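You operate a simulated robot arm through the tools that you are given. There is no shell and no other tool. Be economical: measure what you need, move in short steps, check, and stop when the job is done.

The job below is to be done with a simulated robot arm. You get a single attempt, and the scene is never put back.

TASK
Switch the extract on, then wipe up the spill with the grey pad.
Fine: it is in the yellow drawer; drop it into the grey tub when used and close the drawer. Where these are worked on the way, their far stop is far enough and under half their travel is too little: yellow drawer. What is to be rubbed or washed off counts as gone when no trace of it is left.

Only the result counts: the job must be done as asked and must still hold three seconds after the hand-in. Knocking over, shifting, dropping, spilling or breaking anything else fails it.

THE ROBOT
A 6-joint arm with a fingered hand, fixed in place. Base frame: the origin is at the foot of the arm, x ahead of it, y to its left, z up. Units: cm, rad, N and s.
With the tool pointing down near the work surface it reaches from about 10 to 36 cm from the base axis. Its first joint turns from -2.007 to 2.007 rad. Payload 4 kg.
The TCP is the grasp point between the finger pads, 2.6 cm short of the fingertips. In the tool frame z runs along the fingers and y along their closing line. Largest opening 13.2 cm; the body of the gripper starts 7.3 cm behind the TCP. The gripper is a hand of 4 fingers: y runs from the thumb to the fingers, the wrist lies at [0, 0, -23.9] in the tool frame, and closing takes about 1.5 s.
Orientation is told as [roll, pitch, yaw] about the base's x, y, z axes, in that order, counted from this pose: with the fingers straight down and closing along the base's y, the tool's x points along the base's -x, its y along +y and its z along -z.

THE INTERFACE
- The arm moves only by the tool jog_arm. Its argument "motion" is a list of rows, each a list of 2 entries, a list of its own where there are three numbers: the shift along the tool's x, y, z in cm, then the turn, a rotation vector about the tool's x, y, z in rad. In form: [[[dx, dy, dz], [rx, ry, rz]], ...]. A call has 1 to 8 rows; each row is the pose to reach, as a shift and turn from the pose commanded when the call began, along the tool's axes at that moment. "gripper" is the gripper command, from -1 (fully open) to 1 (shut), values between in proportion, set as the call begins (left out, the last holds). A row lasts 0.2 s, in which the tool goes at most 5 cm and 0.15 rad; a call with a longer step from one row to the next is refused whole, and so is a gripper value outside its range. A pose out of reach is approached as far as the arm can. The call stops where the force on the tool passes 40 N (or 10 N more than at its start, if that is more) or the arm is blocked; 0.2 s more then pass. Each finger travels about 15.3 cm/s and halts on what it meets, pressing with about 26 N; the grip force reading is that of the motor and also rises with nothing between the fingers. The clock runs only during rows and for 0.2 s after the last one: add rows that repeat a pose to give the fingers time. It gives the time, the measured TCP pose, the force on the tool (base axes), the opening and the grip force at its end, in the units of the frame above (readings bear some noise), with the torque about the TCP (base axes, N m) and any sound that the robot's microphone picked up.
- Cameras (640 x 400 px; columns grow to the right, rows downward): "scene" is fixed at [5, 49.97, 138.47]; the picture's right is [-0.54, -0.84, 0.00], its down [0.16, -0.10, -0.98] and it looks along [0.82, -0.53, 0.19] (base axes); focal length 214 px, centre (320, 200). "wrist" rides on the gripper at [6.8, 0.2, -9.7] in the tool frame; the picture's right is [-0.03, 1.00, 0.00], its down [-0.82, -0.02, -0.58] and it looks along [-0.58, -0.02, 0.82] (tool axes); focal length 270 px, centre (320, 200). There is no depth. A picture from a camera that has moved, and an enlarged one, comes with that camera's place and axes in the base frame and with its lens.
- camera(camera): a new picture of that camera. The clock stands still meanwhile.
- lift_body(by): slides the trunk up (or, below 0, down) by that many cm; the arm rides with it, the base frame stays. It gives what a move gives, with no picture.
- move_fingers(finger1, finger2, finger3, thumb_bend): sets how far each is bent, from 0 (flat) to 100 (curled in); at 30 the hand is open as for a grip, at 70 the pads meet at the TCP. One left out holds its place. A second passes; each finger stops where it meets its share of the squeeze, and holds until it gets a number again. A gripper value or a shape takes the hand back. It gives what a move gives, with no picture; readings hold the bend of each and the force on the fingers (four entries, about 0 where the hand has none), thumb and palm.
- hand_shape(shape): the hand has 4 fingers and takes this shape, open, in about a second: jaw (thumb against the fingers, like two jaws); tri (thumb and two fingers); tip (a fingertip pinch); poke (one finger out to press); point (the index stretched); flat (the hand flat); cup (the hand cupped); fist (a fist). The gripper value then closes the fingers along that shape, each until it touches; the sizes above hold for jaw. It gives what a move gives, with no picture.
- inspect(camera, box): a new picture of the part [left, top, right, bottom] of that camera's present view, enlarged. The clock stands still meanwhile.
- hand_in(): hands the job in; it is judged then, once.

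Go step by step. Nothing tells you positions but the pictures and the camera data: compare them with the known pose of the tool, close in by small moves and look again before you grip or let go. The budget is 120 turns and 84 pictures, counting those below and the enlarged ones. Unless the task says otherwise, let go and move clear before handing in, and close with one line.

The tools are called after ">>>" as a command line: name --argument value ..., lists and objects as JSON in quotes. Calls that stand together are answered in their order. jog_arm: Moves the arm, as the interface text tells. Its arguments: {"type":"object","properties":{"motion":{"type":"array","items":{"type":"array"}},"gripper":{"type":"number"}},"required":["motion"]} The other tools are called the same way: lift_body (by) slides the trunk up or down; hand_shape (shape) gives the hand a shape; move_fingers (finger1, finger2, finger3, thumb_bend) moves the fingers one by one; camera (camera) takes a picture; inspect (camera, box) takes an enlarged picture of a part of a camera's view; hand_in () hands the job in.

At the start:

```text
time: 0.0
eef_pos: [30.29, 27.42, 148.16]
ee_rot: [0.005, -0.001, 0.001]
contact_force: [-0.4, -0.6, 0.4]
moment: [-0.02, 0.0, -0.03]
grip_width: 13.18
gripper_force: 0.1
shape: jaw
bend: [30.0, 30.0, 30.0, 30.0]
finger forces: [0.1, 0.0, 0.1, 0.1, 0.0, 0.1]
trunk travel left (down, up): [-88.9, 10.1]
```

scene: 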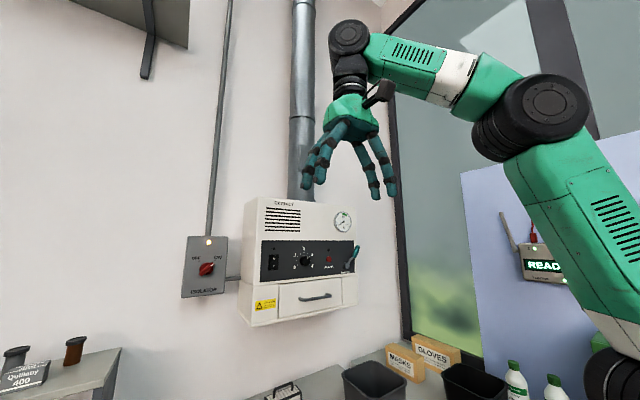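
wrist: 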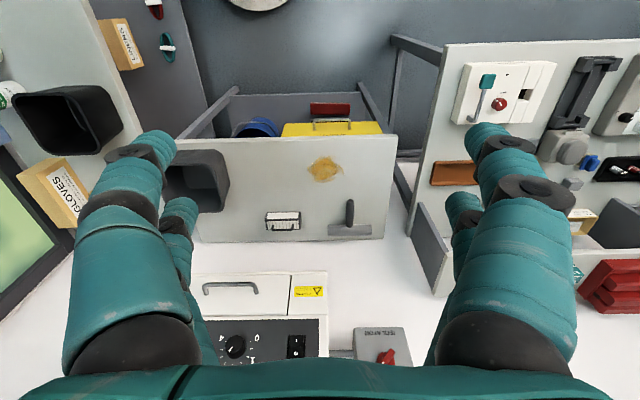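

I see an extract unit on the wall with an isolator beside it, and a bench below with a brown spill, two dark tubs and something yellow. I'll enlarge the views before moving.

>>> inspect --camera "scene" --box '[170, 180, 380, 340]'

>>> inspect --camera "wrist" --box '[140, 60, 420, 260]'

>>> inspect --camera "wrist" --box '[180, 250, 440, 400]'

>>> inspect --camera "scene" --box '[230, 320, 580, 400]'

```text
2.50 times, centred on (275, 260) of scene
camera zoom: at [5.0, 49.97, 138.47], right [-0.54, -0.84, 0.0], down [0.16, -0.1, -0.98], along [0.82, -0.53, 0.19], focal length 536 px, centre (432, 50)
```

zoom: 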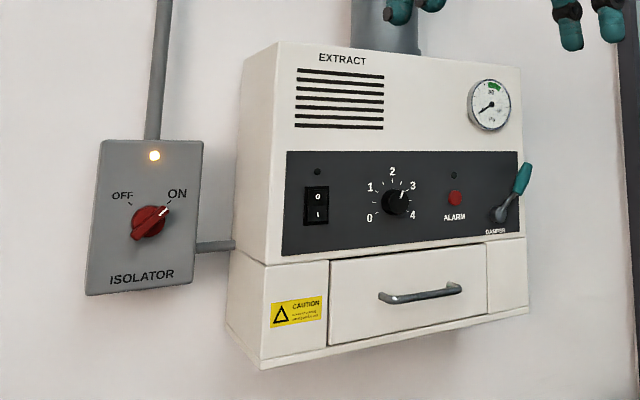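

```text
2.00 times, centred on (280, 160) of wrist
camera zoom: at [23.44, 27.48, 157.88], right [0.03, 1.0, 0.0], down [0.81, -0.02, 0.58], along [0.58, -0.01, -0.82], focal length 541 px, centre (400, 280)
```

zoom: 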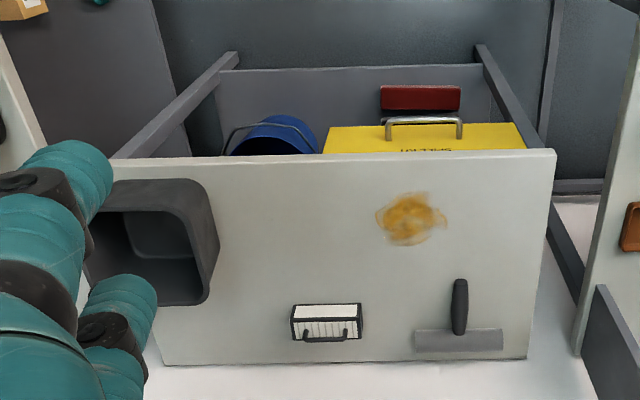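

```text
2.46 times, centred on (310, 325) of wrist
camera zoom: at [23.44, 27.48, 157.88], right [0.03, 1.0, 0.0], down [0.81, -0.02, 0.58], along [0.58, -0.01, -0.82], focal length 665 px, centre (345, -108)
```

zoom: 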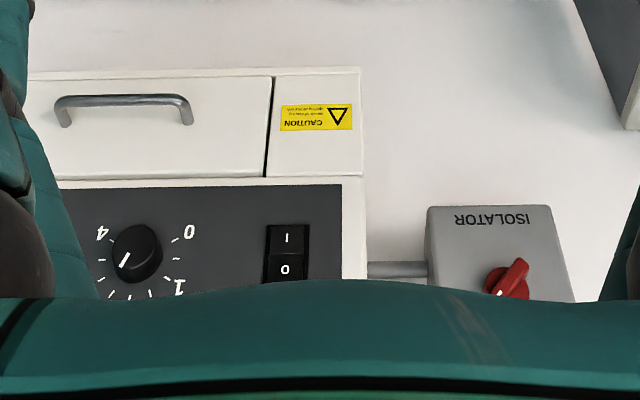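

```text
1.83 times, centred on (405, 360) of scene
camera zoom: at [5.0, 49.97, 138.47], right [-0.54, -0.84, 0.0], down [0.16, -0.1, -0.98], along [0.82, -0.53, 0.19], focal length 392 px, centre (165, -93)
```

zoom: 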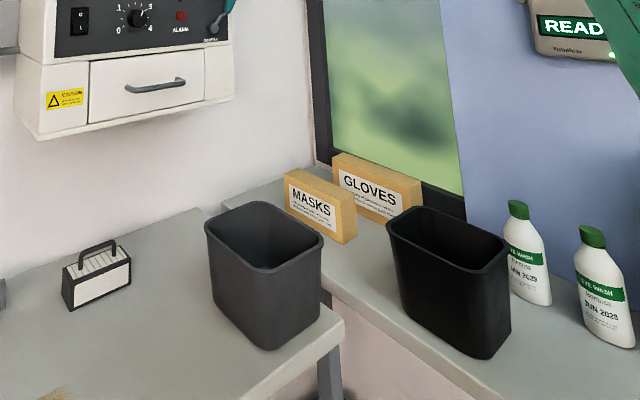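

The rocker (I at the bottom) sits at about (76, 22, 131.6). The bench top is near z=82 with the spill near (65, 28), and the yellow drawer front is under the bench at x≈55. I'll form the poke shape and start swinging the tool to point forward.

>>> hand_shape --shape "poke"

>>> jog_arm --motion '[[[-2.5, -0.5, 1], [0, -0.149, 0]], [[-5, -1, 2], [0, -0.298, 0]], [[-7.5, -1.5, 3], [0, -0.447, 0]], [[-10, -2, 4], [0, -0.596, 0]], [[-12.5, -2.5, 5], [0, -0.745, 0]], [[-15, -3, 6], [0, -0.894, 0]], [[-17.5, -3.5, 7], [0, -1.043, 0]], [[-20, -4, 8], [0, -1.19, 0]]]'

>>> camera --camera "scene"

>>> camera --camera "wrist"

```text
time: 0.9
eef_pos: [30.4, 27.31, 148.17]
ee_rot: [0.002, -0.002, 0.001]
contact_force: [0.2, 0.0, 0.4]
moment: [0.03, -0.01, -0.01]
grip_width: 0.0
gripper_force: 0.0
shape: poke
bend: [100.0, 100.0, 100.0, 34.0]
finger forces: [0.1, 0.0, 0.1, 0.0, 0.0, 0.0]
trunk travel left (down, up): [-88.9, 10.1]
```

```text
time: 2.7
eef_pos: [50.44, 23.16, 140.09]
ee_rot: [0.011, -1.193, -0.009]
contact_force: [0.0, 0.2, 0.4]
moment: [-0.05, 0.02, 0.02]
grip_width: 0.0
gripper_force: 0.0
shape: poke
bend: [100.0, 100.0, 100.0, 34.0]
finger forces: [0.0, 0.1, 0.0, 0.1, 0.0, 0.0]
trunk travel left (down, up): [-88.9, 10.1]
```

```text
77 pictures are left
```

scene: 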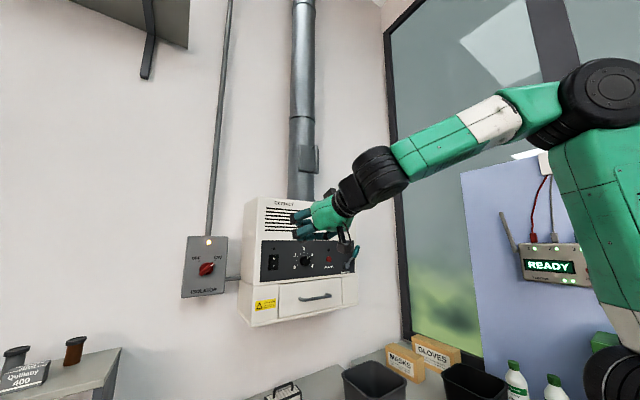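

```text
76 pictures are left
camera wrist: at [38.89, 23.42, 137.33], right [0.01, 1.0, 0.03], down [-0.23, -0.02, 0.97], along [0.97, -0.01, 0.23], focal length 270 px, centre (320, 200)
```

wrist: 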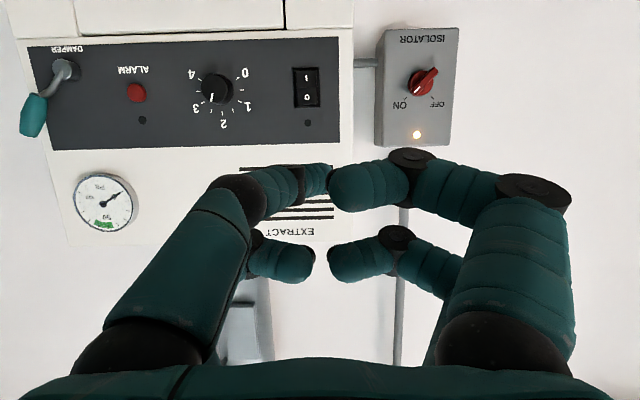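

The arm reaches forward well. I want to see which digit is stretched out in the poke shape.

>>> inspect --camera "scene" --box '[240, 180, 400, 280]'

>>> inspect --camera "wrist" --box '[200, 30, 360, 130]'

```text
4.00 times, centred on (320, 230) of scene
camera zoom: at [5.0, 49.97, 138.47], right [-0.54, -0.84, 0.0], down [0.16, -0.1, -0.98], along [0.82, -0.53, 0.19], focal length 858 px, centre (320, 80)
```

zoom: 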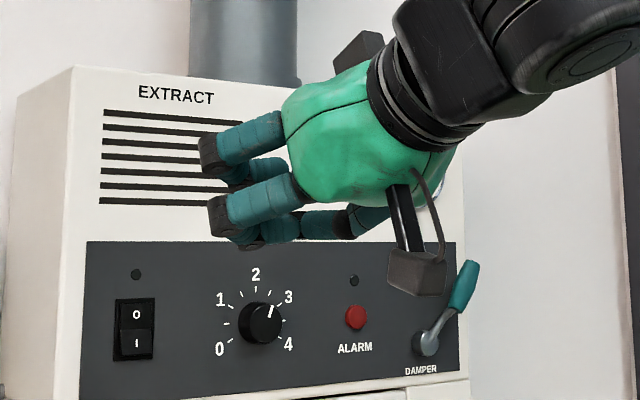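

```text
4.00 times, centred on (280, 80) of wrist
camera zoom: at [38.89, 23.42, 137.33], right [0.01, 1.0, 0.03], down [-0.23, -0.02, 0.97], along [0.97, -0.01, 0.23], focal length 1081 px, centre (480, 680)
```

zoom: 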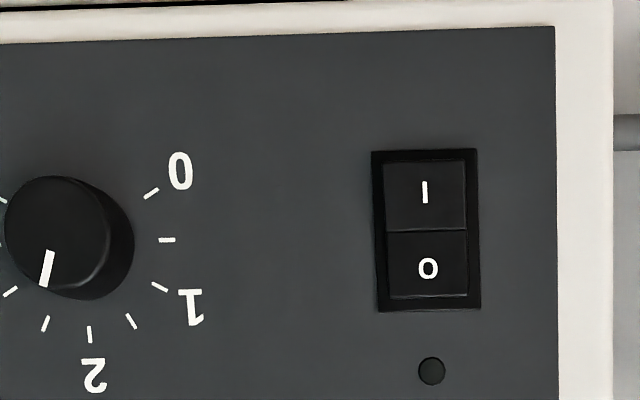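

The poke shape shows no clear straight finger, so I'll try "point" and look.

>>> hand_shape --shape "point"

>>> inspect --camera "scene" --box '[240, 180, 400, 280]'

>>> camera --camera "wrist"

```text
time: 3.6
eef_pos: [50.31, 23.27, 140.12]
ee_rot: [0.009, -1.194, -0.008]
contact_force: [-0.2, 0.1, 0.3]
moment: [0.01, -0.01, 0.01]
grip_width: 0.0
gripper_force: 0.1
shape: point
bend: [24.0, 99.0, 100.0, 39.0]
finger forces: [0.0, 0.0, 0.0, 0.1, 0.0, 0.0]
trunk travel left (down, up): [-88.9, 10.1]
```

```text
4.00 times, centred on (320, 230) of scene
camera zoom: at [5.0, 49.97, 138.47], right [-0.54, -0.84, 0.0], down [0.16, -0.1, -0.98], along [0.82, -0.53, 0.19], focal length 858 px, centre (320, 80)
```

zoom: 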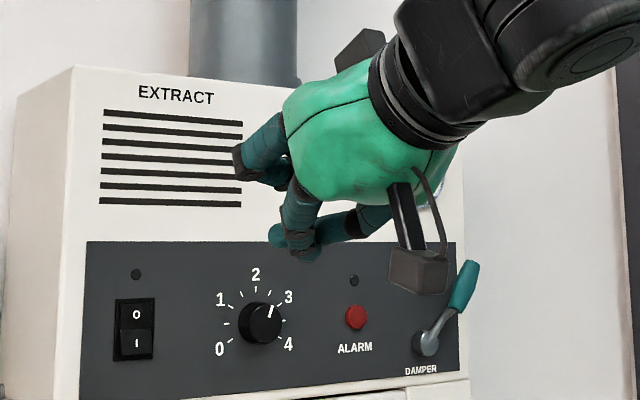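

```text
72 pictures are left
camera wrist: at [38.8, 23.4, 137.42], right [0.01, 1.0, 0.03], down [-0.23, -0.02, 0.97], along [0.97, -0.02, 0.23], focal length 270 px, centre (320, 200)
```

wrist: 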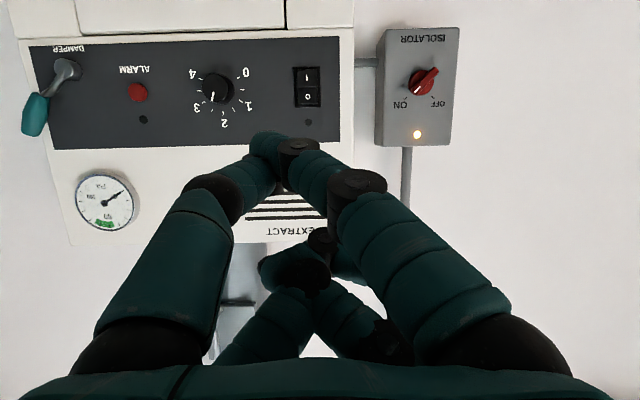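

Point makes one front digit protrude about 8 cm beyond the TCP. I'll level the tool, bring it near the switch and check the tip.

>>> jog_arm --motion '[[[1.5, 0.9, 3.4], [0, -0.13, 0]], [[3, 1.8, 6.8], [0, -0.26, 0]], [[4.6, 2.7, 10.1], [0, -0.38, 0]]]'

>>> inspect --camera "scene" --box '[240, 200, 400, 300]'

>>> camera --camera "wrist"

```text
time: 4.4
eef_pos: [58.16, 26.29, 132.05]
ee_rot: [2.18, -1.568, -2.181]
contact_force: [0.1, 0.2, 0.2]
moment: [-0.03, 0.02, 0.01]
grip_width: 0.02
gripper_force: 0.1
shape: point
bend: [17.0, 99.0, 100.0, 42.0]
finger forces: [0.0, 0.0, 0.0, 0.1, 0.0, 0.0]
trunk travel left (down, up): [-88.9, 10.1]
```

```text
4.00 times, centred on (320, 250) of scene
camera zoom: at [5.0, 49.97, 138.47], right [-0.54, -0.84, 0.0], down [0.16, -0.1, -0.98], along [0.82, -0.53, 0.19], focal length 858 px, centre (320, 0)
```

zoom: 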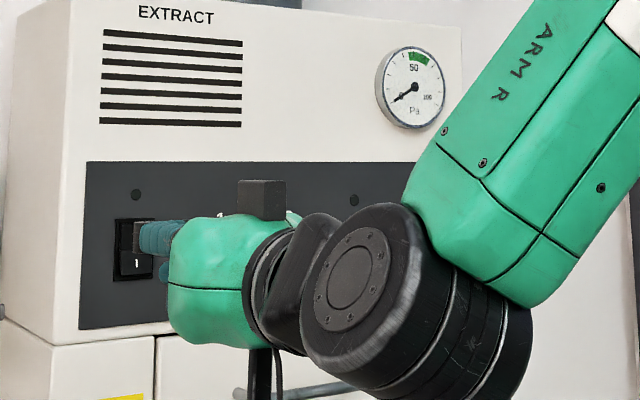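

```text
70 pictures are left
camera wrist: at [48.55, 26.36, 125.23], right [0.0, 1.0, 0.03], down [-0.58, -0.02, 0.82], along [0.82, -0.02, 0.58], focal length 270 px, centre (320, 200)
```

wrist: 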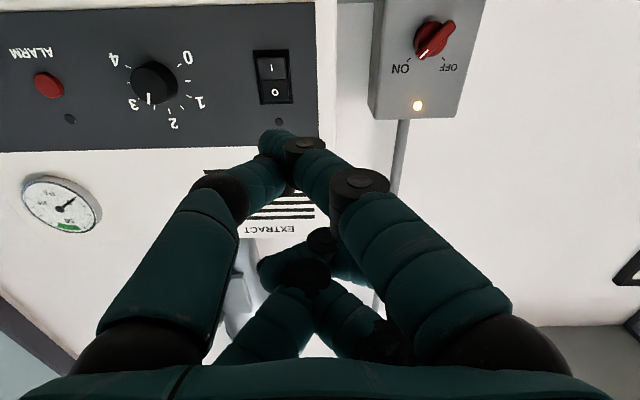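

The tip still bends inward. I'll straighten finger 1 individually, curl the rest, and look.

>>> move_fingers --finger1 0 --finger2 100 --finger3 100 --thumb_bend 70

>>> camera --camera "wrist"

>>> inspect --camera "scene" --box '[240, 200, 400, 300]'

```text
time: 5.4
eef_pos: [58.19, 26.06, 132.07]
ee_rot: [1.976, -1.568, -1.976]
contact_force: [0.0, 0.2, 0.7]
moment: [-0.02, 0.01, 0.02]
grip_width: 0.1
gripper_force: 0.0
shape: fingers
bend: [36.0, 90.0, 100.0, 69.0]
finger forces: [0.0, 0.0, 0.0, 0.0, 0.1, 0.0]
trunk travel left (down, up): [-88.9, 10.1]
```

```text
69 pictures are left
camera wrist: at [48.38, 26.26, 125.36], right [0.0, 1.0, 0.03], down [-0.58, -0.02, 0.82], along [0.82, -0.02, 0.58], focal length 270 px, centre (320, 200)
```

wrist: 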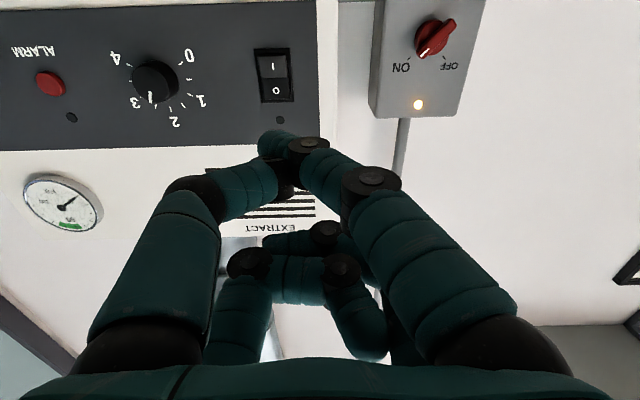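

```text
4.00 times, centred on (320, 250) of scene
camera zoom: at [5.0, 49.97, 138.47], right [-0.54, -0.84, 0.0], down [0.16, -0.1, -0.98], along [0.82, -0.53, 0.19], focal length 858 px, centre (320, 0)
```

zoom: 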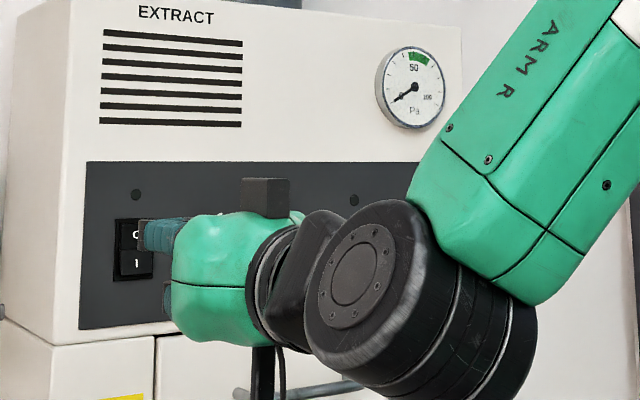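

Finger 1 looks trapped against the thumb. I'll open everything, then form the point in order.

>>> move_fingers --finger1 30 --finger2 30 --finger3 30 --thumb_bend 0

>>> move_fingers --finger1 30 --finger2 100 --finger3 100 --thumb_bend 0

>>> camera --camera "wrist"

```text
time: 6.4
eef_pos: [58.01, 26.08, 132.17]
ee_rot: [1.979, -1.567, -1.981]
contact_force: [0.2, 1.1, 0.8]
moment: [0.02, -0.02, 0.01]
grip_width: 15.73
gripper_force: 0.1
shape: fingers
bend: [30.0, 30.0, 30.0, 0.0]
finger forces: [0.0, 0.1, 0.0, 0.0, 0.0, 0.0]
trunk travel left (down, up): [-88.9, 10.1]
```

```text
time: 7.4
eef_pos: [58.01, 26.07, 132.17]
ee_rot: [1.972, -1.568, -1.973]
contact_force: [-0.2, 0.2, 0.1]
moment: [0.01, -0.02, 0.01]
grip_width: 15.8
gripper_force: 0.0
shape: fingers
bend: [30.0, 75.0, 75.0, 0.0]
finger forces: [0.0, 0.1, 0.0, 0.0, 0.0, 0.0]
trunk travel left (down, up): [-88.9, 10.1]
```

```text
67 pictures are left
camera wrist: at [48.38, 26.26, 125.36], right [0.0, 1.0, 0.03], down [-0.58, -0.02, 0.82], along [0.82, -0.02, 0.58], focal length 270 px, centre (320, 200)
```

wrist: 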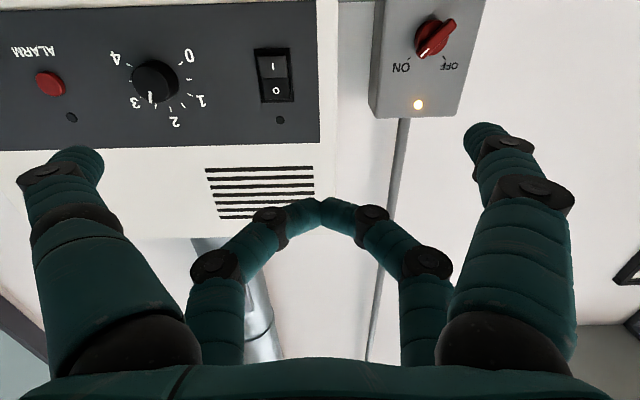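

Finger 1 is the lower one at +y and the thumb the lower one at −y. Fingers 2 and 3 block each other when curled together, so I'll curl them one after another.

>>> move_fingers --finger2 30 --finger3 100 --thumb_bend 100

>>> move_fingers --finger2 100

>>> camera --camera "wrist"

```text
time: 8.4
eef_pos: [58.02, 26.1, 132.25]
ee_rot: [1.967, -1.567, -1.967]
contact_force: [-0.1, -0.1, 0.1]
moment: [-0.02, 0.03, 0.0]
grip_width: 4.53
gripper_force: 0.0
shape: fingers
bend: [30.0, 30.0, 100.0, 100.0]
finger forces: [0.1, 0.1, 0.0, 0.0, 0.0, 0.0]
trunk travel left (down, up): [-88.9, 10.1]
```

```text
time: 9.4
eef_pos: [58.13, 26.12, 132.12]
ee_rot: [1.968, -1.567, -1.968]
contact_force: [1.2, 0.6, 0.1]
moment: [-0.03, -0.03, -0.02]
grip_width: 4.56
gripper_force: 0.1
shape: fingers
bend: [30.0, 87.0, 100.0, 100.0]
finger forces: [0.1, 0.0, 0.2, 0.0, 0.1, 0.0]
trunk travel left (down, up): [-88.9, 10.1]
```

```text
66 pictures are left
camera wrist: at [48.38, 26.26, 125.36], right [0.0, 1.0, 0.03], down [-0.58, -0.02, 0.82], along [0.82, -0.02, 0.58], focal length 270 px, centre (320, 200)
```

wrist: 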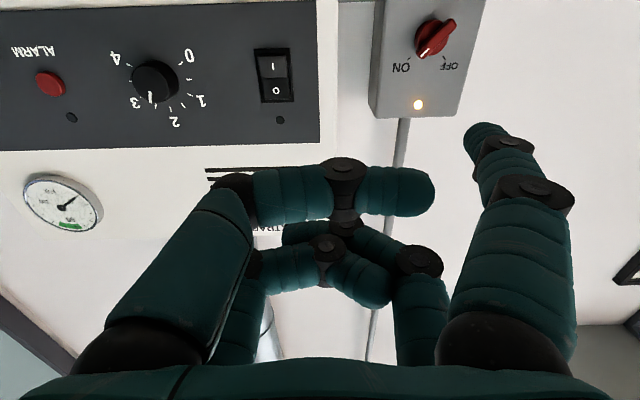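

Finger 1 stands clear as the poker, its tip about (+2.4, +7, −2) from the TCP. I'll move it in front of the I half of the rocker, short of contact.

>>> jog_arm --motion '[[[0, -4, 1], [0, 0, 0]], [[0.1, -8, 4], [0, 0, 0]], [[0.3, -11.9, 7], [0, 0, 0]], [[0.3, -11.9, 10], [0, 0, 0]]]'

>>> camera --camera "wrist"

>>> inspect --camera "scene" --box '[220, 200, 380, 300]'

```text
time: 10.4
eef_pos: [68.24, 14.04, 131.82]
ee_rot: [1.747, -1.565, -1.747]
contact_force: [-0.3, -0.8, -0.4]
moment: [0.02, 0.01, -0.02]
grip_width: 4.57
gripper_force: 0.1
shape: fingers
bend: [30.0, 87.0, 100.0, 100.0]
finger forces: [0.0, 0.1, 0.1, 0.1, 0.0, 0.0]
trunk travel left (down, up): [-88.9, 10.1]
```

```text
65 pictures are left
camera wrist: at [58.54, 14.17, 125.06], right [0.0, 1.0, 0.03], down [-0.58, -0.02, 0.82], along [0.82, -0.02, 0.58], focal length 270 px, centre (320, 200)
```

wrist: 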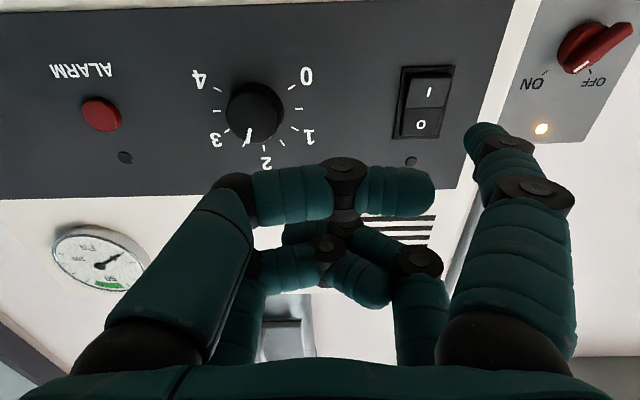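

```text
4.00 times, centred on (300, 250) of scene
camera zoom: at [5.0, 49.97, 138.47], right [-0.54, -0.84, 0.0], down [0.16, -0.1, -0.98], along [0.82, -0.53, 0.19], focal length 858 px, centre (400, 0)
```

zoom: 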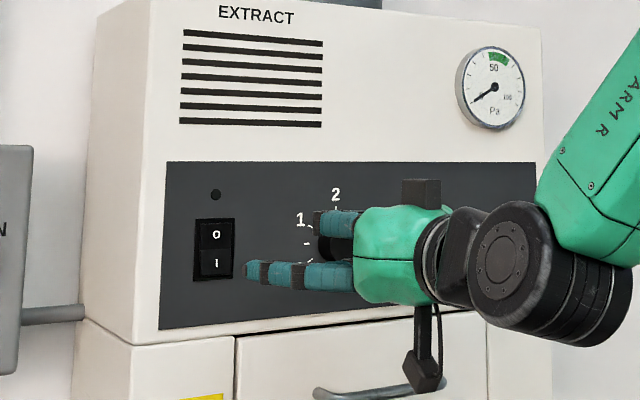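

The fingertip is at about (71.2, 21.7, 130.2) and the I label at about (78.6, 21.7, 130.1), so they line up. I'll press forward and slightly low.

>>> jog_arm --motion '[[[0.3, 0, 2.5], [0, 0, 0]], [[0.4, 0, 5], [0, 0, 0]], [[0.4, 0, 6], [0, 0, 0]], [[0.4, 0, 7], [0, 0, 0]], [[0.4, 0, 7.6], [0, 0, 0]], [[0.4, 0, 8.2], [0, 0, 0]]]'

>>> inspect --camera "scene" --box '[220, 200, 380, 300]'

```text
time: 11.8
eef_pos: [75.93, 14.02, 131.48]
ee_rot: [1.386, -1.568, -1.385]
contact_force: [-23.3, -9.6, -5.1]
moment: [-0.65, 0.49, 1.73]
grip_width: 4.73
gripper_force: 11.6
shape: fingers
bend: [30.0, 87.0, 100.0, 100.0]
finger forces: [24.0, 0.0, 0.0, 0.0, 0.1, 0.0]
trunk travel left (down, up): [-88.9, 10.1]
```

```text
4.00 times, centred on (300, 250) of scene
camera zoom: at [5.0, 49.97, 138.47], right [-0.54, -0.84, 0.0], down [0.16, -0.1, -0.98], along [0.82, -0.53, 0.19], focal length 858 px, centre (400, 0)
```

zoom: 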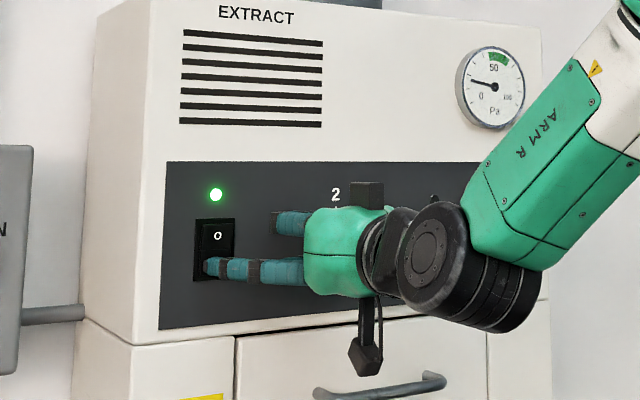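

The green lamp is lit and the gauge is rising. I'll back off and check that it stays on.

>>> jog_arm --motion '[[[0, 0, -4], [0, 0, 0]], [[0, 0, -8], [0, 0, 0]], [[0, 2, -12], [0, 0, 0]], [[0, 5, -16], [0, 0, 0]], [[0, 5, -20], [0, 0, 0]], [[0, 5, -20], [0, 0, 0]], [[0, 5, -20], [0, 0, 0]], [[0, 5, -20], [0, 0, 0]]]'

>>> inspect --camera "scene" --box '[180, 180, 380, 305]'

```text
time: 13.6
eef_pos: [56.2, 19.3, 131.45]
ee_rot: [1.942, -1.567, -1.941]
contact_force: [-0.3, -0.2, -0.1]
moment: [0.02, 0.0, -0.01]
grip_width: 4.58
gripper_force: 0.1
shape: fingers
bend: [30.0, 87.0, 100.0, 100.0]
finger forces: [0.0, 0.1, 0.0, 0.0, 0.0, 0.0]
trunk travel left (down, up): [-88.9, 10.1]
```

```text
3.20 times, centred on (280, 242) of scene
camera zoom: at [5.0, 49.97, 138.47], right [-0.54, -0.84, 0.0], down [0.16, -0.1, -0.98], along [0.82, -0.53, 0.19], focal length 686 px, centre (448, 64)
```

zoom: 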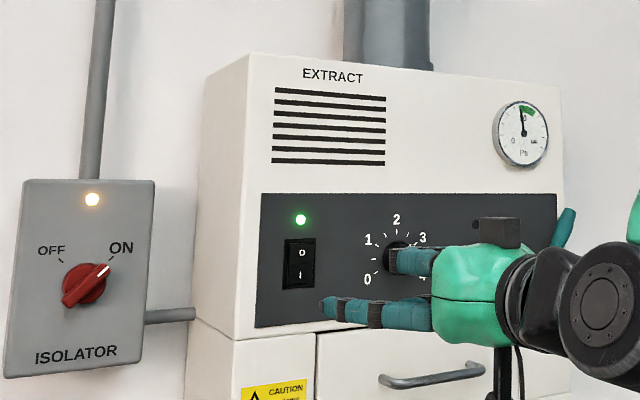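

The extract is running: lamp lit, gauge in the green, isolator on. Now I'll bring the tool back to pointing down.

>>> jog_arm --motion '[[[-1, 1, -3], [0, 0.149, 0]], [[-2, 2, -6], [0, 0.298, 0]], [[-3, 3, -9], [0, 0.447, 0]], [[-4, 4, -12], [0, 0.596, 0]], [[-5, 5, -15], [0, 0.745, 0]], [[-6, 6, -18], [0, 0.894, 0]], [[-7, 7, -21], [0, 1.043, 0]], [[-8, 8, -24], [0, 1.19, 0]]]'

>>> jog_arm --motion '[[[0, 0, 0], [0, 0.149, 0]], [[0, 0, 0], [0, 0.298, 0]], [[0, 0, 0], [0, 0.38, 0]]]'

>>> hand_shape --shape "jaw"

>>> camera --camera "wrist"

>>> inspect --camera "wrist" --box '[230, 80, 430, 205]'

```text
time: 15.4
eef_pos: [32.27, 27.1, 139.46]
ee_rot: [0.003, -0.378, 0.001]
contact_force: [0.4, 0.4, -0.5]
moment: [0.0, 0.0, 0.02]
grip_width: 4.56
gripper_force: 0.0
shape: fingers
bend: [30.0, 88.0, 100.0, 100.0]
finger forces: [0.0, 0.0, 0.0, 0.1, 0.1, 0.1]
trunk travel left (down, up): [-88.9, 10.1]
```

```text
time: 16.2
eef_pos: [32.24, 27.2, 139.57]
ee_rot: [0.003, 0.002, 0.0]
contact_force: [-0.4, -0.8, -0.2]
moment: [0.02, 0.01, 0.02]
grip_width: 4.6
gripper_force: 0.0
shape: fingers
bend: [30.0, 88.0, 100.0, 100.0]
finger forces: [0.1, 0.1, 0.0, 0.0, 0.0, 0.0]
trunk travel left (down, up): [-88.9, 10.1]
```

```text
time: 17.1
eef_pos: [32.15, 27.15, 139.39]
ee_rot: [0.004, -0.003, 0.0]
contact_force: [0.8, 0.0, -0.1]
moment: [-0.03, 0.0, -0.01]
grip_width: 13.18
gripper_force: 0.1
shape: jaw
bend: [30.0, 30.0, 30.0, 30.0]
finger forces: [0.0, 0.1, 0.0, 0.0, 0.0, 0.0]
trunk travel left (down, up): [-88.9, 10.1]
```

```text
61 pictures are left
camera wrist: at [25.35, 27.28, 149.12], right [0.03, 1.0, 0.0], down [0.81, -0.02, 0.58], along [0.58, -0.01, -0.81], focal length 270 px, centre (320, 200)
```

wrist: 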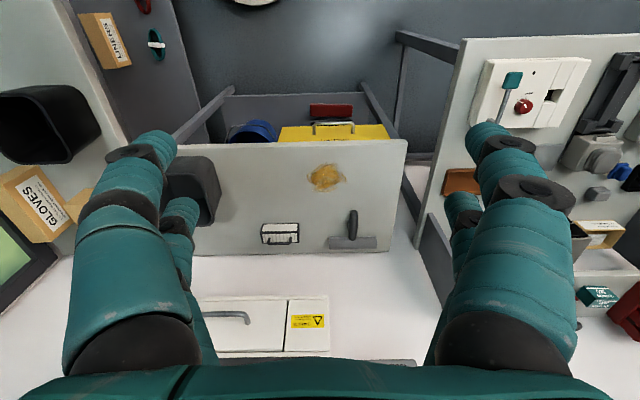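

```text
3.20 times, centred on (330, 142) of wrist
camera zoom: at [25.35, 27.28, 149.12], right [0.03, 1.0, 0.0], down [0.81, -0.02, 0.58], along [0.58, -0.01, -0.81], focal length 865 px, centre (288, 384)
```

zoom: 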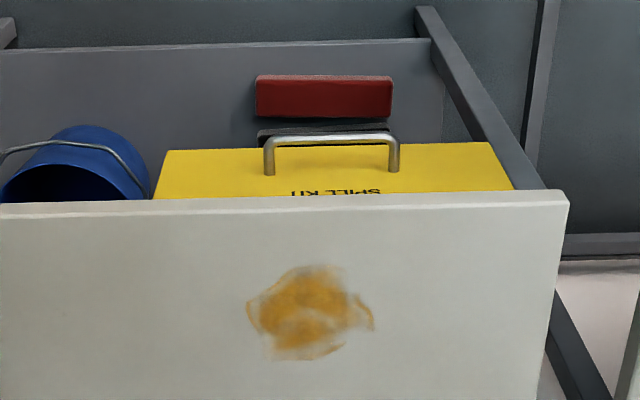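

The yellow front reads SPILL KIT and has a handle under the bench top. I'll lower the trunk for a flatter view of the drawer.

>>> lift_body --by -40

>>> camera --camera "wrist"

>>> camera --camera "scene"

```text
time: 20.9
eef_pos: [32.26, 27.23, 99.53]
ee_rot: [0.004, -0.001, 0.001]
contact_force: [1.2, -0.5, -0.2]
moment: [0.04, 0.02, 0.03]
grip_width: 13.19
gripper_force: 0.1
shape: jaw
bend: [30.0, 30.0, 30.0, 30.0]
finger forces: [0.0, 0.0, 0.0, 0.0, 0.1, 0.0]
trunk travel left (down, up): [-48.9, 50.1]
```

```text
59 pictures are left
camera wrist: at [25.36, 27.29, 109.12], right [0.03, 1.0, 0.0], down [0.81, -0.02, 0.58], along [0.58, -0.01, -0.81], focal length 270 px, centre (320, 200)
```

wrist: 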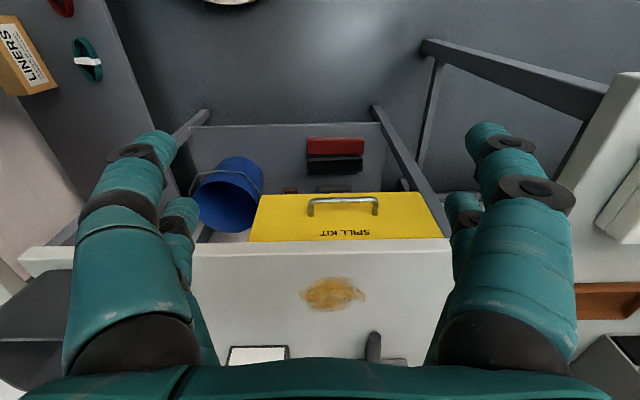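

```text
58 pictures are left
```

scene: 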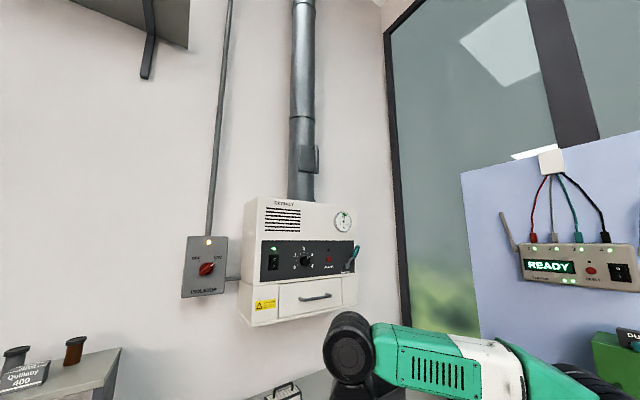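

The handle bar triangulates to about (54.4, 30.9, 69.3), running along y, with the drawer face at x≈57.5 and the bench edge overhanging above z=78. I'll turn the hand 90° about its axis so it closes across the bar, then tilt it 45° forward.

>>> jog_arm --motion '[[[0, 0, 0], [0, 0, 0.149]], [[0, 0, 0], [0, 0, 0.298]], [[0, 0, 0], [0, 0, 0.447]], [[0, 0, 0], [0, 0, 0.596]], [[0, 0, 0], [0, 0, 0.745]], [[0, 0, 0], [0, 0, 0.894]], [[0, 0, 0], [0, 0, 1.043]], [[0, 0, 0], [0, 0, 1.192]]]'

>>> jog_arm --motion '[[[0, 0, 0], [0, 0, 0.149]], [[0, 0, 0], [0, 0, 0.298]], [[0, 0, 0], [0, 0, 0.379]]]'

>>> jog_arm --motion '[[[0, 0, 0], [-0.14, 0, 0]], [[0, 0, 0], [-0.28, 0, 0]], [[0, 0, 0], [-0.42, 0, 0]], [[0, 0, 0], [-0.56, 0, 0]], [[0, 0, 0], [-0.7, 0, 0]], [[0, 0, 0], [-0.785, 0, 0]]]'

>>> camera --camera "wrist"

```text
time: 22.7
eef_pos: [32.21, 27.08, 99.42]
ee_rot: [0.002, 0.002, -1.195]
contact_force: [0.0, -0.8, 0.3]
moment: [0.0, -0.01, 0.02]
grip_width: 13.2
gripper_force: 0.0
shape: jaw
bend: [30.0, 30.0, 30.0, 30.0]
finger forces: [0.0, 0.1, 0.0, 0.1, 0.0, 0.1]
trunk travel left (down, up): [-48.9, 50.1]
```

```text
time: 23.5
eef_pos: [32.29, 27.15, 99.5]
ee_rot: [0.003, 0.004, -1.574]
contact_force: [0.4, 0.3, -0.2]
moment: [0.0, 0.02, 0.01]
grip_width: 13.17
gripper_force: 0.1
shape: jaw
bend: [30.0, 30.0, 30.0, 30.0]
finger forces: [0.1, 0.1, 0.1, 0.1, 0.1, 0.0]
trunk travel left (down, up): [-48.9, 50.1]
```

```text
time: 24.9
eef_pos: [32.26, 27.15, 99.4]
ee_rot: [0.789, 0.006, -1.573]
contact_force: [-0.2, 0.3, 0.5]
moment: [0.01, 0.01, 0.04]
grip_width: 13.17
gripper_force: 0.1
shape: jaw
bend: [30.0, 30.0, 30.0, 30.0]
finger forces: [0.1, 0.0, 0.0, 0.1, 0.0, 0.0]
trunk travel left (down, up): [-48.9, 50.1]
```

```text
57 pictures are left
camera wrist: at [25.51, 34.01, 106.42], right [0.7, -0.03, 0.71], down [-0.42, -0.82, 0.39], along [0.57, -0.57, -0.59], focal length 270 px, centre (320, 200)
```

wrist: 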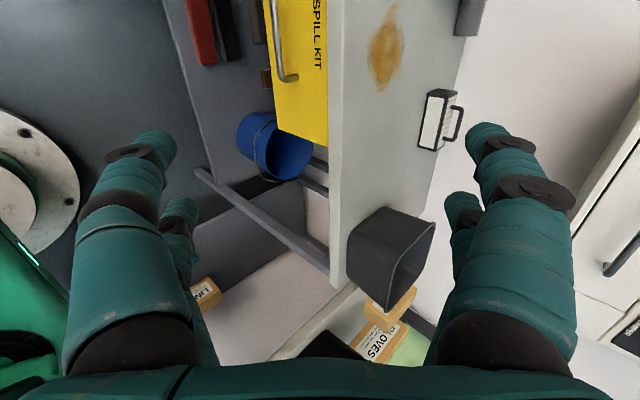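

The orientation is right: tool y points up-forward and tool z down-forward. With the fingers partly closed I'll go to a stand-off about 8 cm from the bar.

>>> jog_arm --motion '[[[0.6, -1.1, 4.6], [0, 0, 0]], [[1.2, -2.3, 9.2], [0, 0, 0]], [[1.8, -3.4, 13.9], [0, 0, 0]], [[2.4, -4.6, 18.5], [0, 0, 0]], [[3, -5.7, 23.2], [0, 0, 0]], [[3.7, -6.9, 27.9], [0, 0, 0]], [[3.7, -6.9, 27.9], [0, 0, 0]]]' --gripper 0.2

>>> camera --camera "wrist"

>>> camera --camera "scene"

```text
time: 26.5
eef_pos: [46.8, 30.91, 75.02]
ee_rot: [0.788, 0.004, -1.572]
contact_force: [-1.9, -0.3, -0.4]
moment: [0.02, 0.03, 0.02]
grip_width: 5.35
gripper_force: 0.1
shape: jaw
bend: [73.0, 73.0, 73.0, 70.0]
finger forces: [0.1, 0.0, 0.1, 0.0, 0.0, 0.0]
trunk travel left (down, up): [-48.9, 50.1]
```

```text
56 pictures are left
camera wrist: at [40.11, 37.72, 81.94], right [0.71, -0.03, 0.71], down [-0.42, -0.82, 0.39], along [0.57, -0.58, -0.59], focal length 270 px, centre (320, 200)
```

wrist: 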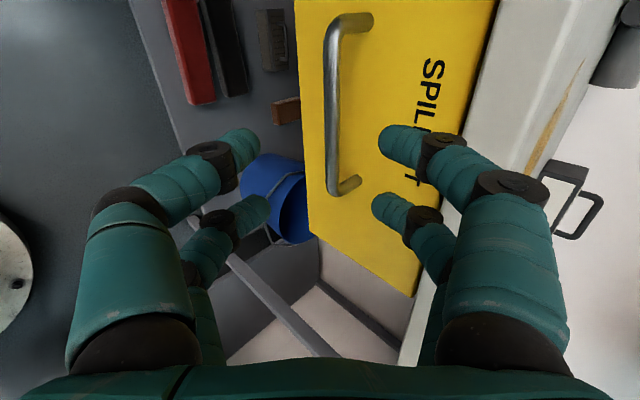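

```text
55 pictures are left
```

scene: 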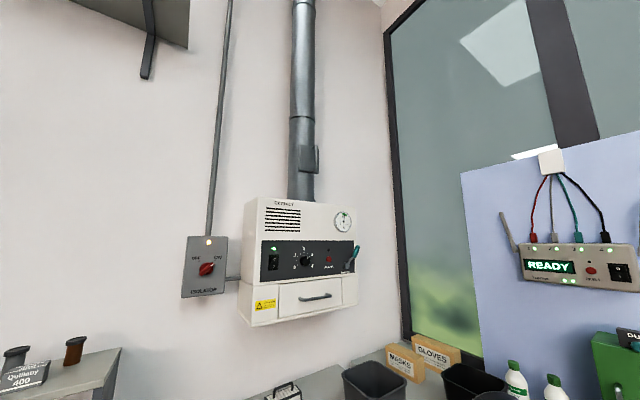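

The refined bar position is about (54.9, 30.8, 68.4), slightly on the finger side of the grasp centre. I'll advance 6 cm and look again.

>>> jog_arm --motion '[[[0, -0.2, 3], [0, 0, 0]], [[0, -0.4, 6], [0, 0, 0]]]'

>>> camera --camera "wrist"

```text
time: 27.1
eef_pos: [50.96, 31.04, 70.29]
ee_rot: [0.787, 0.003, -1.571]
contact_force: [0.0, -0.6, -0.1]
moment: [0.0, 0.0, -0.02]
grip_width: 5.32
gripper_force: 0.0
shape: jaw
bend: [73.0, 73.0, 73.0, 70.0]
finger forces: [0.0, 0.0, 0.1, 0.0, 0.0, 0.1]
trunk travel left (down, up): [-48.9, 50.1]
```

```text
54 pictures are left
camera wrist: at [44.22, 37.73, 77.43], right [0.71, -0.03, 0.71], down [-0.42, -0.82, 0.39], along [0.57, -0.58, -0.59], focal length 270 px, centre (320, 200)
```

wrist: 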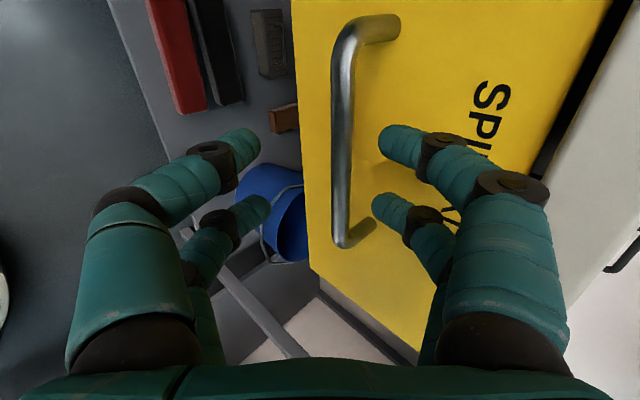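

The bar is between the fingers, near the upper pair. I'll advance 2.8 cm and check before closing.

>>> jog_arm --motion '[[[0, 0, 1.4], [0, 0, 0]], [[0, 0, 2.8], [0, 0, 0]]]'

>>> camera --camera "wrist"

```text
time: 27.7
eef_pos: [52.9, 30.99, 68.48]
ee_rot: [0.789, 0.002, -1.571]
contact_force: [-2.0, 0.5, 0.0]
moment: [0.01, -0.01, -0.02]
grip_width: 5.23
gripper_force: 0.1
shape: jaw
bend: [74.0, 74.0, 73.0, 70.0]
finger forces: [1.2, 1.5, 0.1, 0.0, 0.0, 0.0]
trunk travel left (down, up): [-48.9, 50.1]
```

```text
53 pictures are left
camera wrist: at [46.25, 37.76, 75.41], right [0.71, -0.03, 0.71], down [-0.42, -0.82, 0.39], along [0.57, -0.58, -0.59], focal length 270 px, centre (320, 200)
```

wrist: 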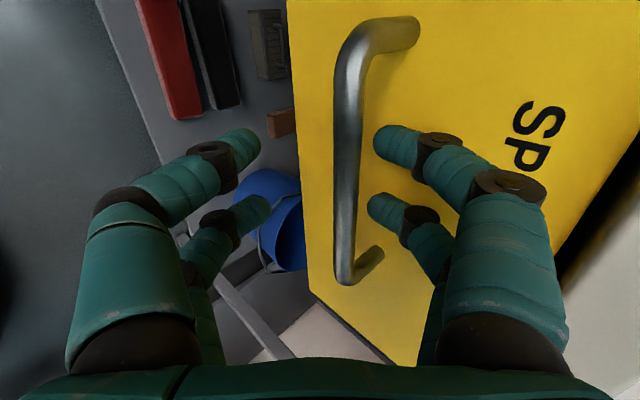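

The upper fingers now lightly touch the drawer face behind the bar. I'll close on the bar.

>>> jog_arm --motion '[[[0, 0, 0], [0, 0, 0]], [[0, 0, 0], [0, 0, 0]], [[0, 0, 0], [0, 0, 0]], [[0, 0, 0], [0, 0, 0]], [[0, 0, 0], [0, 0, 0]]]' --gripper 1

>>> camera --camera "wrist"

```text
time: 28.9
eef_pos: [53.02, 30.93, 68.33]
ee_rot: [0.786, 0.003, -1.573]
contact_force: [0.5, 0.3, -2.7]
moment: [-0.02, 0.04, 0.01]
grip_width: 0.04
gripper_force: 26.3
shape: jaw
bend: [76.0, 75.0, 66.0, 66.0]
finger forces: [0.0, 0.1, 0.1, 0.0, 0.1, 0.0]
trunk travel left (down, up): [-48.9, 50.1]
```

```text
52 pictures are left
camera wrist: at [46.3, 37.74, 75.37], right [0.71, -0.03, 0.71], down [-0.42, -0.82, 0.39], along [0.57, -0.58, -0.59], focal length 270 px, centre (320, 200)
```

wrist: 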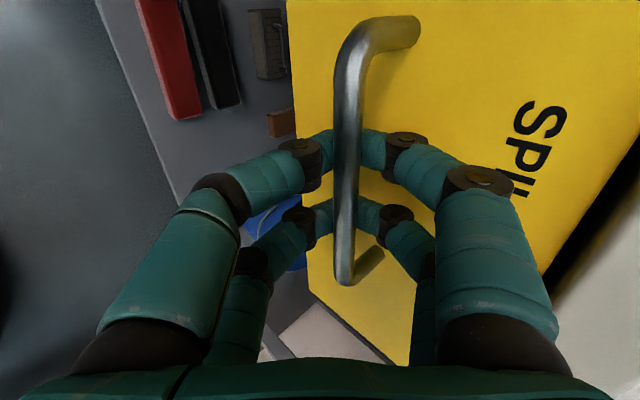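

The fingertips met behind the bar, so it is enclosed in the finger ring, which makes a hook. I'll pull straight back along −x and watch the force.

>>> jog_arm --motion '[[[0, -0.7, -0.7], [0, 0, 0]], [[0, -1.8, -1.8], [0, 0, 0]], [[0, -2.8, -2.8], [0, 0, 0]], [[0, -4.2, -4.2], [0, 0, 0]], [[0, -5.6, -5.6], [0, 0, 0]]]'

>>> camera --camera "wrist"

```text
time: 30.1
eef_pos: [45.18, 30.9, 68.3]
ee_rot: [0.786, 0.002, -1.571]
contact_force: [-1.0, -0.1, -7.2]
moment: [-0.09, 0.08, -0.01]
grip_width: 0.01
gripper_force: 26.0
shape: jaw
bend: [75.0, 75.0, 66.0, 66.0]
finger forces: [0.0, 0.0, 0.0, 0.1, 0.1, 0.0]
trunk travel left (down, up): [-48.9, 50.1]
```

```text
51 pictures are left
camera wrist: at [38.53, 37.67, 75.29], right [0.71, -0.03, 0.71], down [-0.42, -0.82, 0.39], along [0.57, -0.58, -0.59], focal length 270 px, centre (320, 200)
```

wrist: 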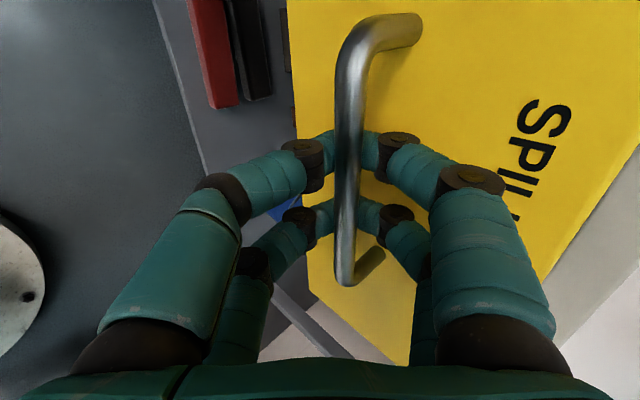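

The drawer is coming along. I'll keep pulling toward its stop.

>>> jog_arm --motion '[[[0, -1.4, -1.4], [0, 0, 0]], [[0, -2.8, -2.8], [0, 0, 0]], [[0, -4.2, -4.2], [0, 0, 0]], [[0, -5.6, -5.6], [0, 0, 0]], [[0, -7, -7], [0, 0, 0]], [[0, -8.4, -8.4], [0, 0, 0]], [[0, -9.8, -9.8], [0, 0, 0]], [[0, -11.2, -11.2], [0, 0, 0]]]'

>>> camera --camera "wrist"

```text
time: 31.9
eef_pos: [29.49, 31.1, 68.37]
ee_rot: [0.787, 0.003, -1.573]
contact_force: [0.0, -1.7, -3.0]
moment: [-0.01, 0.03, 0.0]
grip_width: 0.02
gripper_force: 26.4
shape: jaw
bend: [76.0, 75.0, 66.0, 66.0]
finger forces: [0.0, 0.0, 0.0, 0.0, 0.0, 0.0]
trunk travel left (down, up): [-48.9, 50.1]
```

```text
50 pictures are left
camera wrist: at [22.68, 37.81, 75.36], right [0.71, -0.03, 0.71], down [-0.42, -0.82, 0.39], along [0.57, -0.58, -0.59], focal length 270 px, centre (320, 200)
```

wrist: 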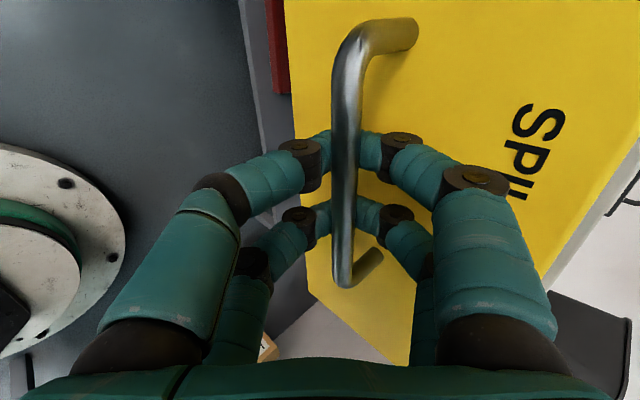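

The drawer is out 23 cm and still free. I'll pull on until it stops.

>>> jog_arm --motion '[[[0, -1, -1], [0, 0, 0]], [[0, -2, -2], [0, 0, 0]], [[0, -3, -3], [0, 0, 0]], [[0, -4, -4], [0, 0, 0]], [[0, -5, -5], [0, 0, 0]], [[0, -6, -6], [0, 0, 0]]]'

>>> camera --camera "wrist"

```text
time: 32.8
eef_pos: [25.45, 30.91, 68.22]
ee_rot: [0.792, -0.001, -1.576]
contact_force: [30.3, 6.2, -14.5]
moment: [-0.1, 0.48, 0.02]
grip_width: 0.03
gripper_force: 26.5
shape: jaw
bend: [74.0, 74.0, 65.0, 66.0]
finger forces: [24.4, 0.1, 0.0, 0.0, 0.0, 0.0]
trunk travel left (down, up): [-48.9, 50.1]
stopped in row 4: the force on the tool passed its limit at 55 N (the readings are from after the stop); the commanded pose is now the measured one
```

```text
49 pictures are left
camera wrist: at [18.71, 37.79, 75.11], right [0.7, -0.03, 0.71], down [-0.43, -0.81, 0.39], along [0.57, -0.58, -0.58], focal length 270 px, centre (320, 200)
```

wrist: 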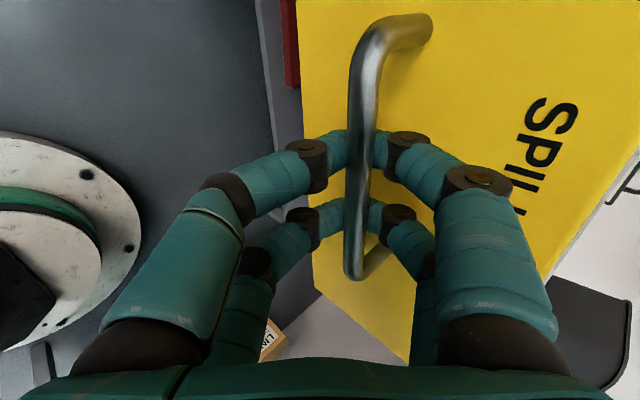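

The drawer hit its stop after about 27.5 cm. I'll ease off, open the fingers as before and back out along the tool axis.

>>> jog_arm --motion '[[[0, 0.5, 0.5], [0, 0, 0]], [[0, 0.5, 0.5], [0, 0, 0]], [[0, 0.5, 0.5], [0, 0, 0]], [[0, 0.5, 0.5], [0, 0, 0]], [[0, 0.3, 0.0], [0, 0, 0]]]' --gripper 0.2

>>> jog_arm --motion '[[[0, 0, -2], [0, 0, 0]], [[0, 0, -4], [0, 0, 0]], [[0, 0, -6], [0, 0, 0]], [[0, 0, -9], [0, 0, 0]], [[0, 3, -12], [0, 0, 0]], [[0, 6, -15], [0, 0, 0]]]'

>>> camera --camera "wrist"

```text
time: 34.0
eef_pos: [25.41, 30.94, 68.63]
ee_rot: [0.792, 0.001, -1.573]
contact_force: [-0.3, 0.1, 0.1]
moment: [0.0, 0.0, -0.01]
grip_width: 5.24
gripper_force: 0.1
shape: jaw
bend: [73.0, 73.0, 73.0, 70.0]
finger forces: [0.0, 0.0, 0.0, 0.0, 0.0, 0.1]
trunk travel left (down, up): [-48.9, 50.1]
```

```text
time: 35.4
eef_pos: [19.16, 30.88, 83.49]
ee_rot: [0.793, 0.0, -1.576]
contact_force: [-0.2, 0.6, 0.7]
moment: [-0.01, -0.02, -0.02]
grip_width: 5.23
gripper_force: 0.0
shape: jaw
bend: [73.0, 73.0, 73.0, 70.0]
finger forces: [0.0, 0.0, 0.0, 0.1, 0.1, 0.1]
trunk travel left (down, up): [-48.9, 50.1]
```

```text
48 pictures are left
camera wrist: at [12.28, 37.68, 90.36], right [0.7, -0.03, 0.71], down [-0.43, -0.81, 0.39], along [0.57, -0.58, -0.58], focal length 270 px, centre (320, 200)
```

wrist: 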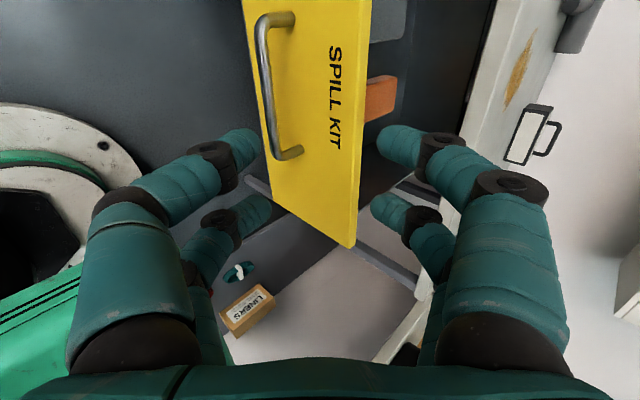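

The drawer is open and shows something orange and something grey inside. I'll rise and turn the tool back down to look in from above.

>>> jog_arm --motion '[[[0, 3, -2], [0.13, 0, 0]], [[0, 6, -4], [0.26, 0, 0]], [[0, 9, -6], [0.39, 0, 0]], [[0, 12, -7], [0.52, 0, 0]], [[0, 15, -7], [0.65, 0, 0]], [[0, 18, -7], [0.785, 0, 0]]]' --gripper -1

>>> camera --camera "wrist"

```text
time: 36.8
eef_pos: [26.44, 30.76, 101.15]
ee_rot: [0.006, 0.003, -1.572]
contact_force: [0.1, 0.5, 0.0]
moment: [-0.01, -0.03, -0.01]
grip_width: 13.18
gripper_force: 0.0
shape: jaw
bend: [30.0, 30.0, 30.0, 30.0]
finger forces: [0.1, 0.0, 0.0, 0.0, 0.0, 0.1]
trunk travel left (down, up): [-48.9, 50.1]
```

```text
47 pictures are left
camera wrist: at [26.56, 37.6, 110.9], right [1.0, -0.03, 0.01], down [-0.03, -0.82, 0.58], along [-0.01, -0.58, -0.82], focal length 270 px, centre (320, 200)
```

wrist: 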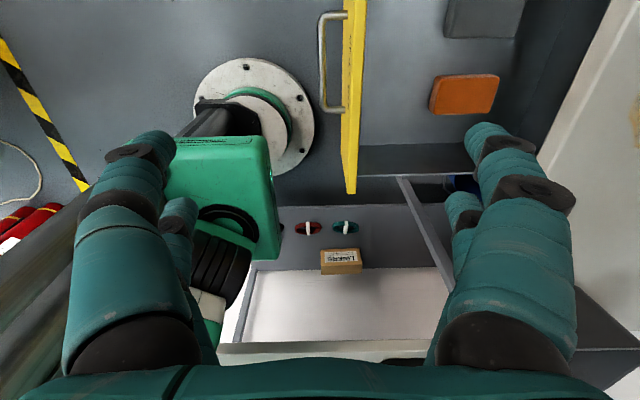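

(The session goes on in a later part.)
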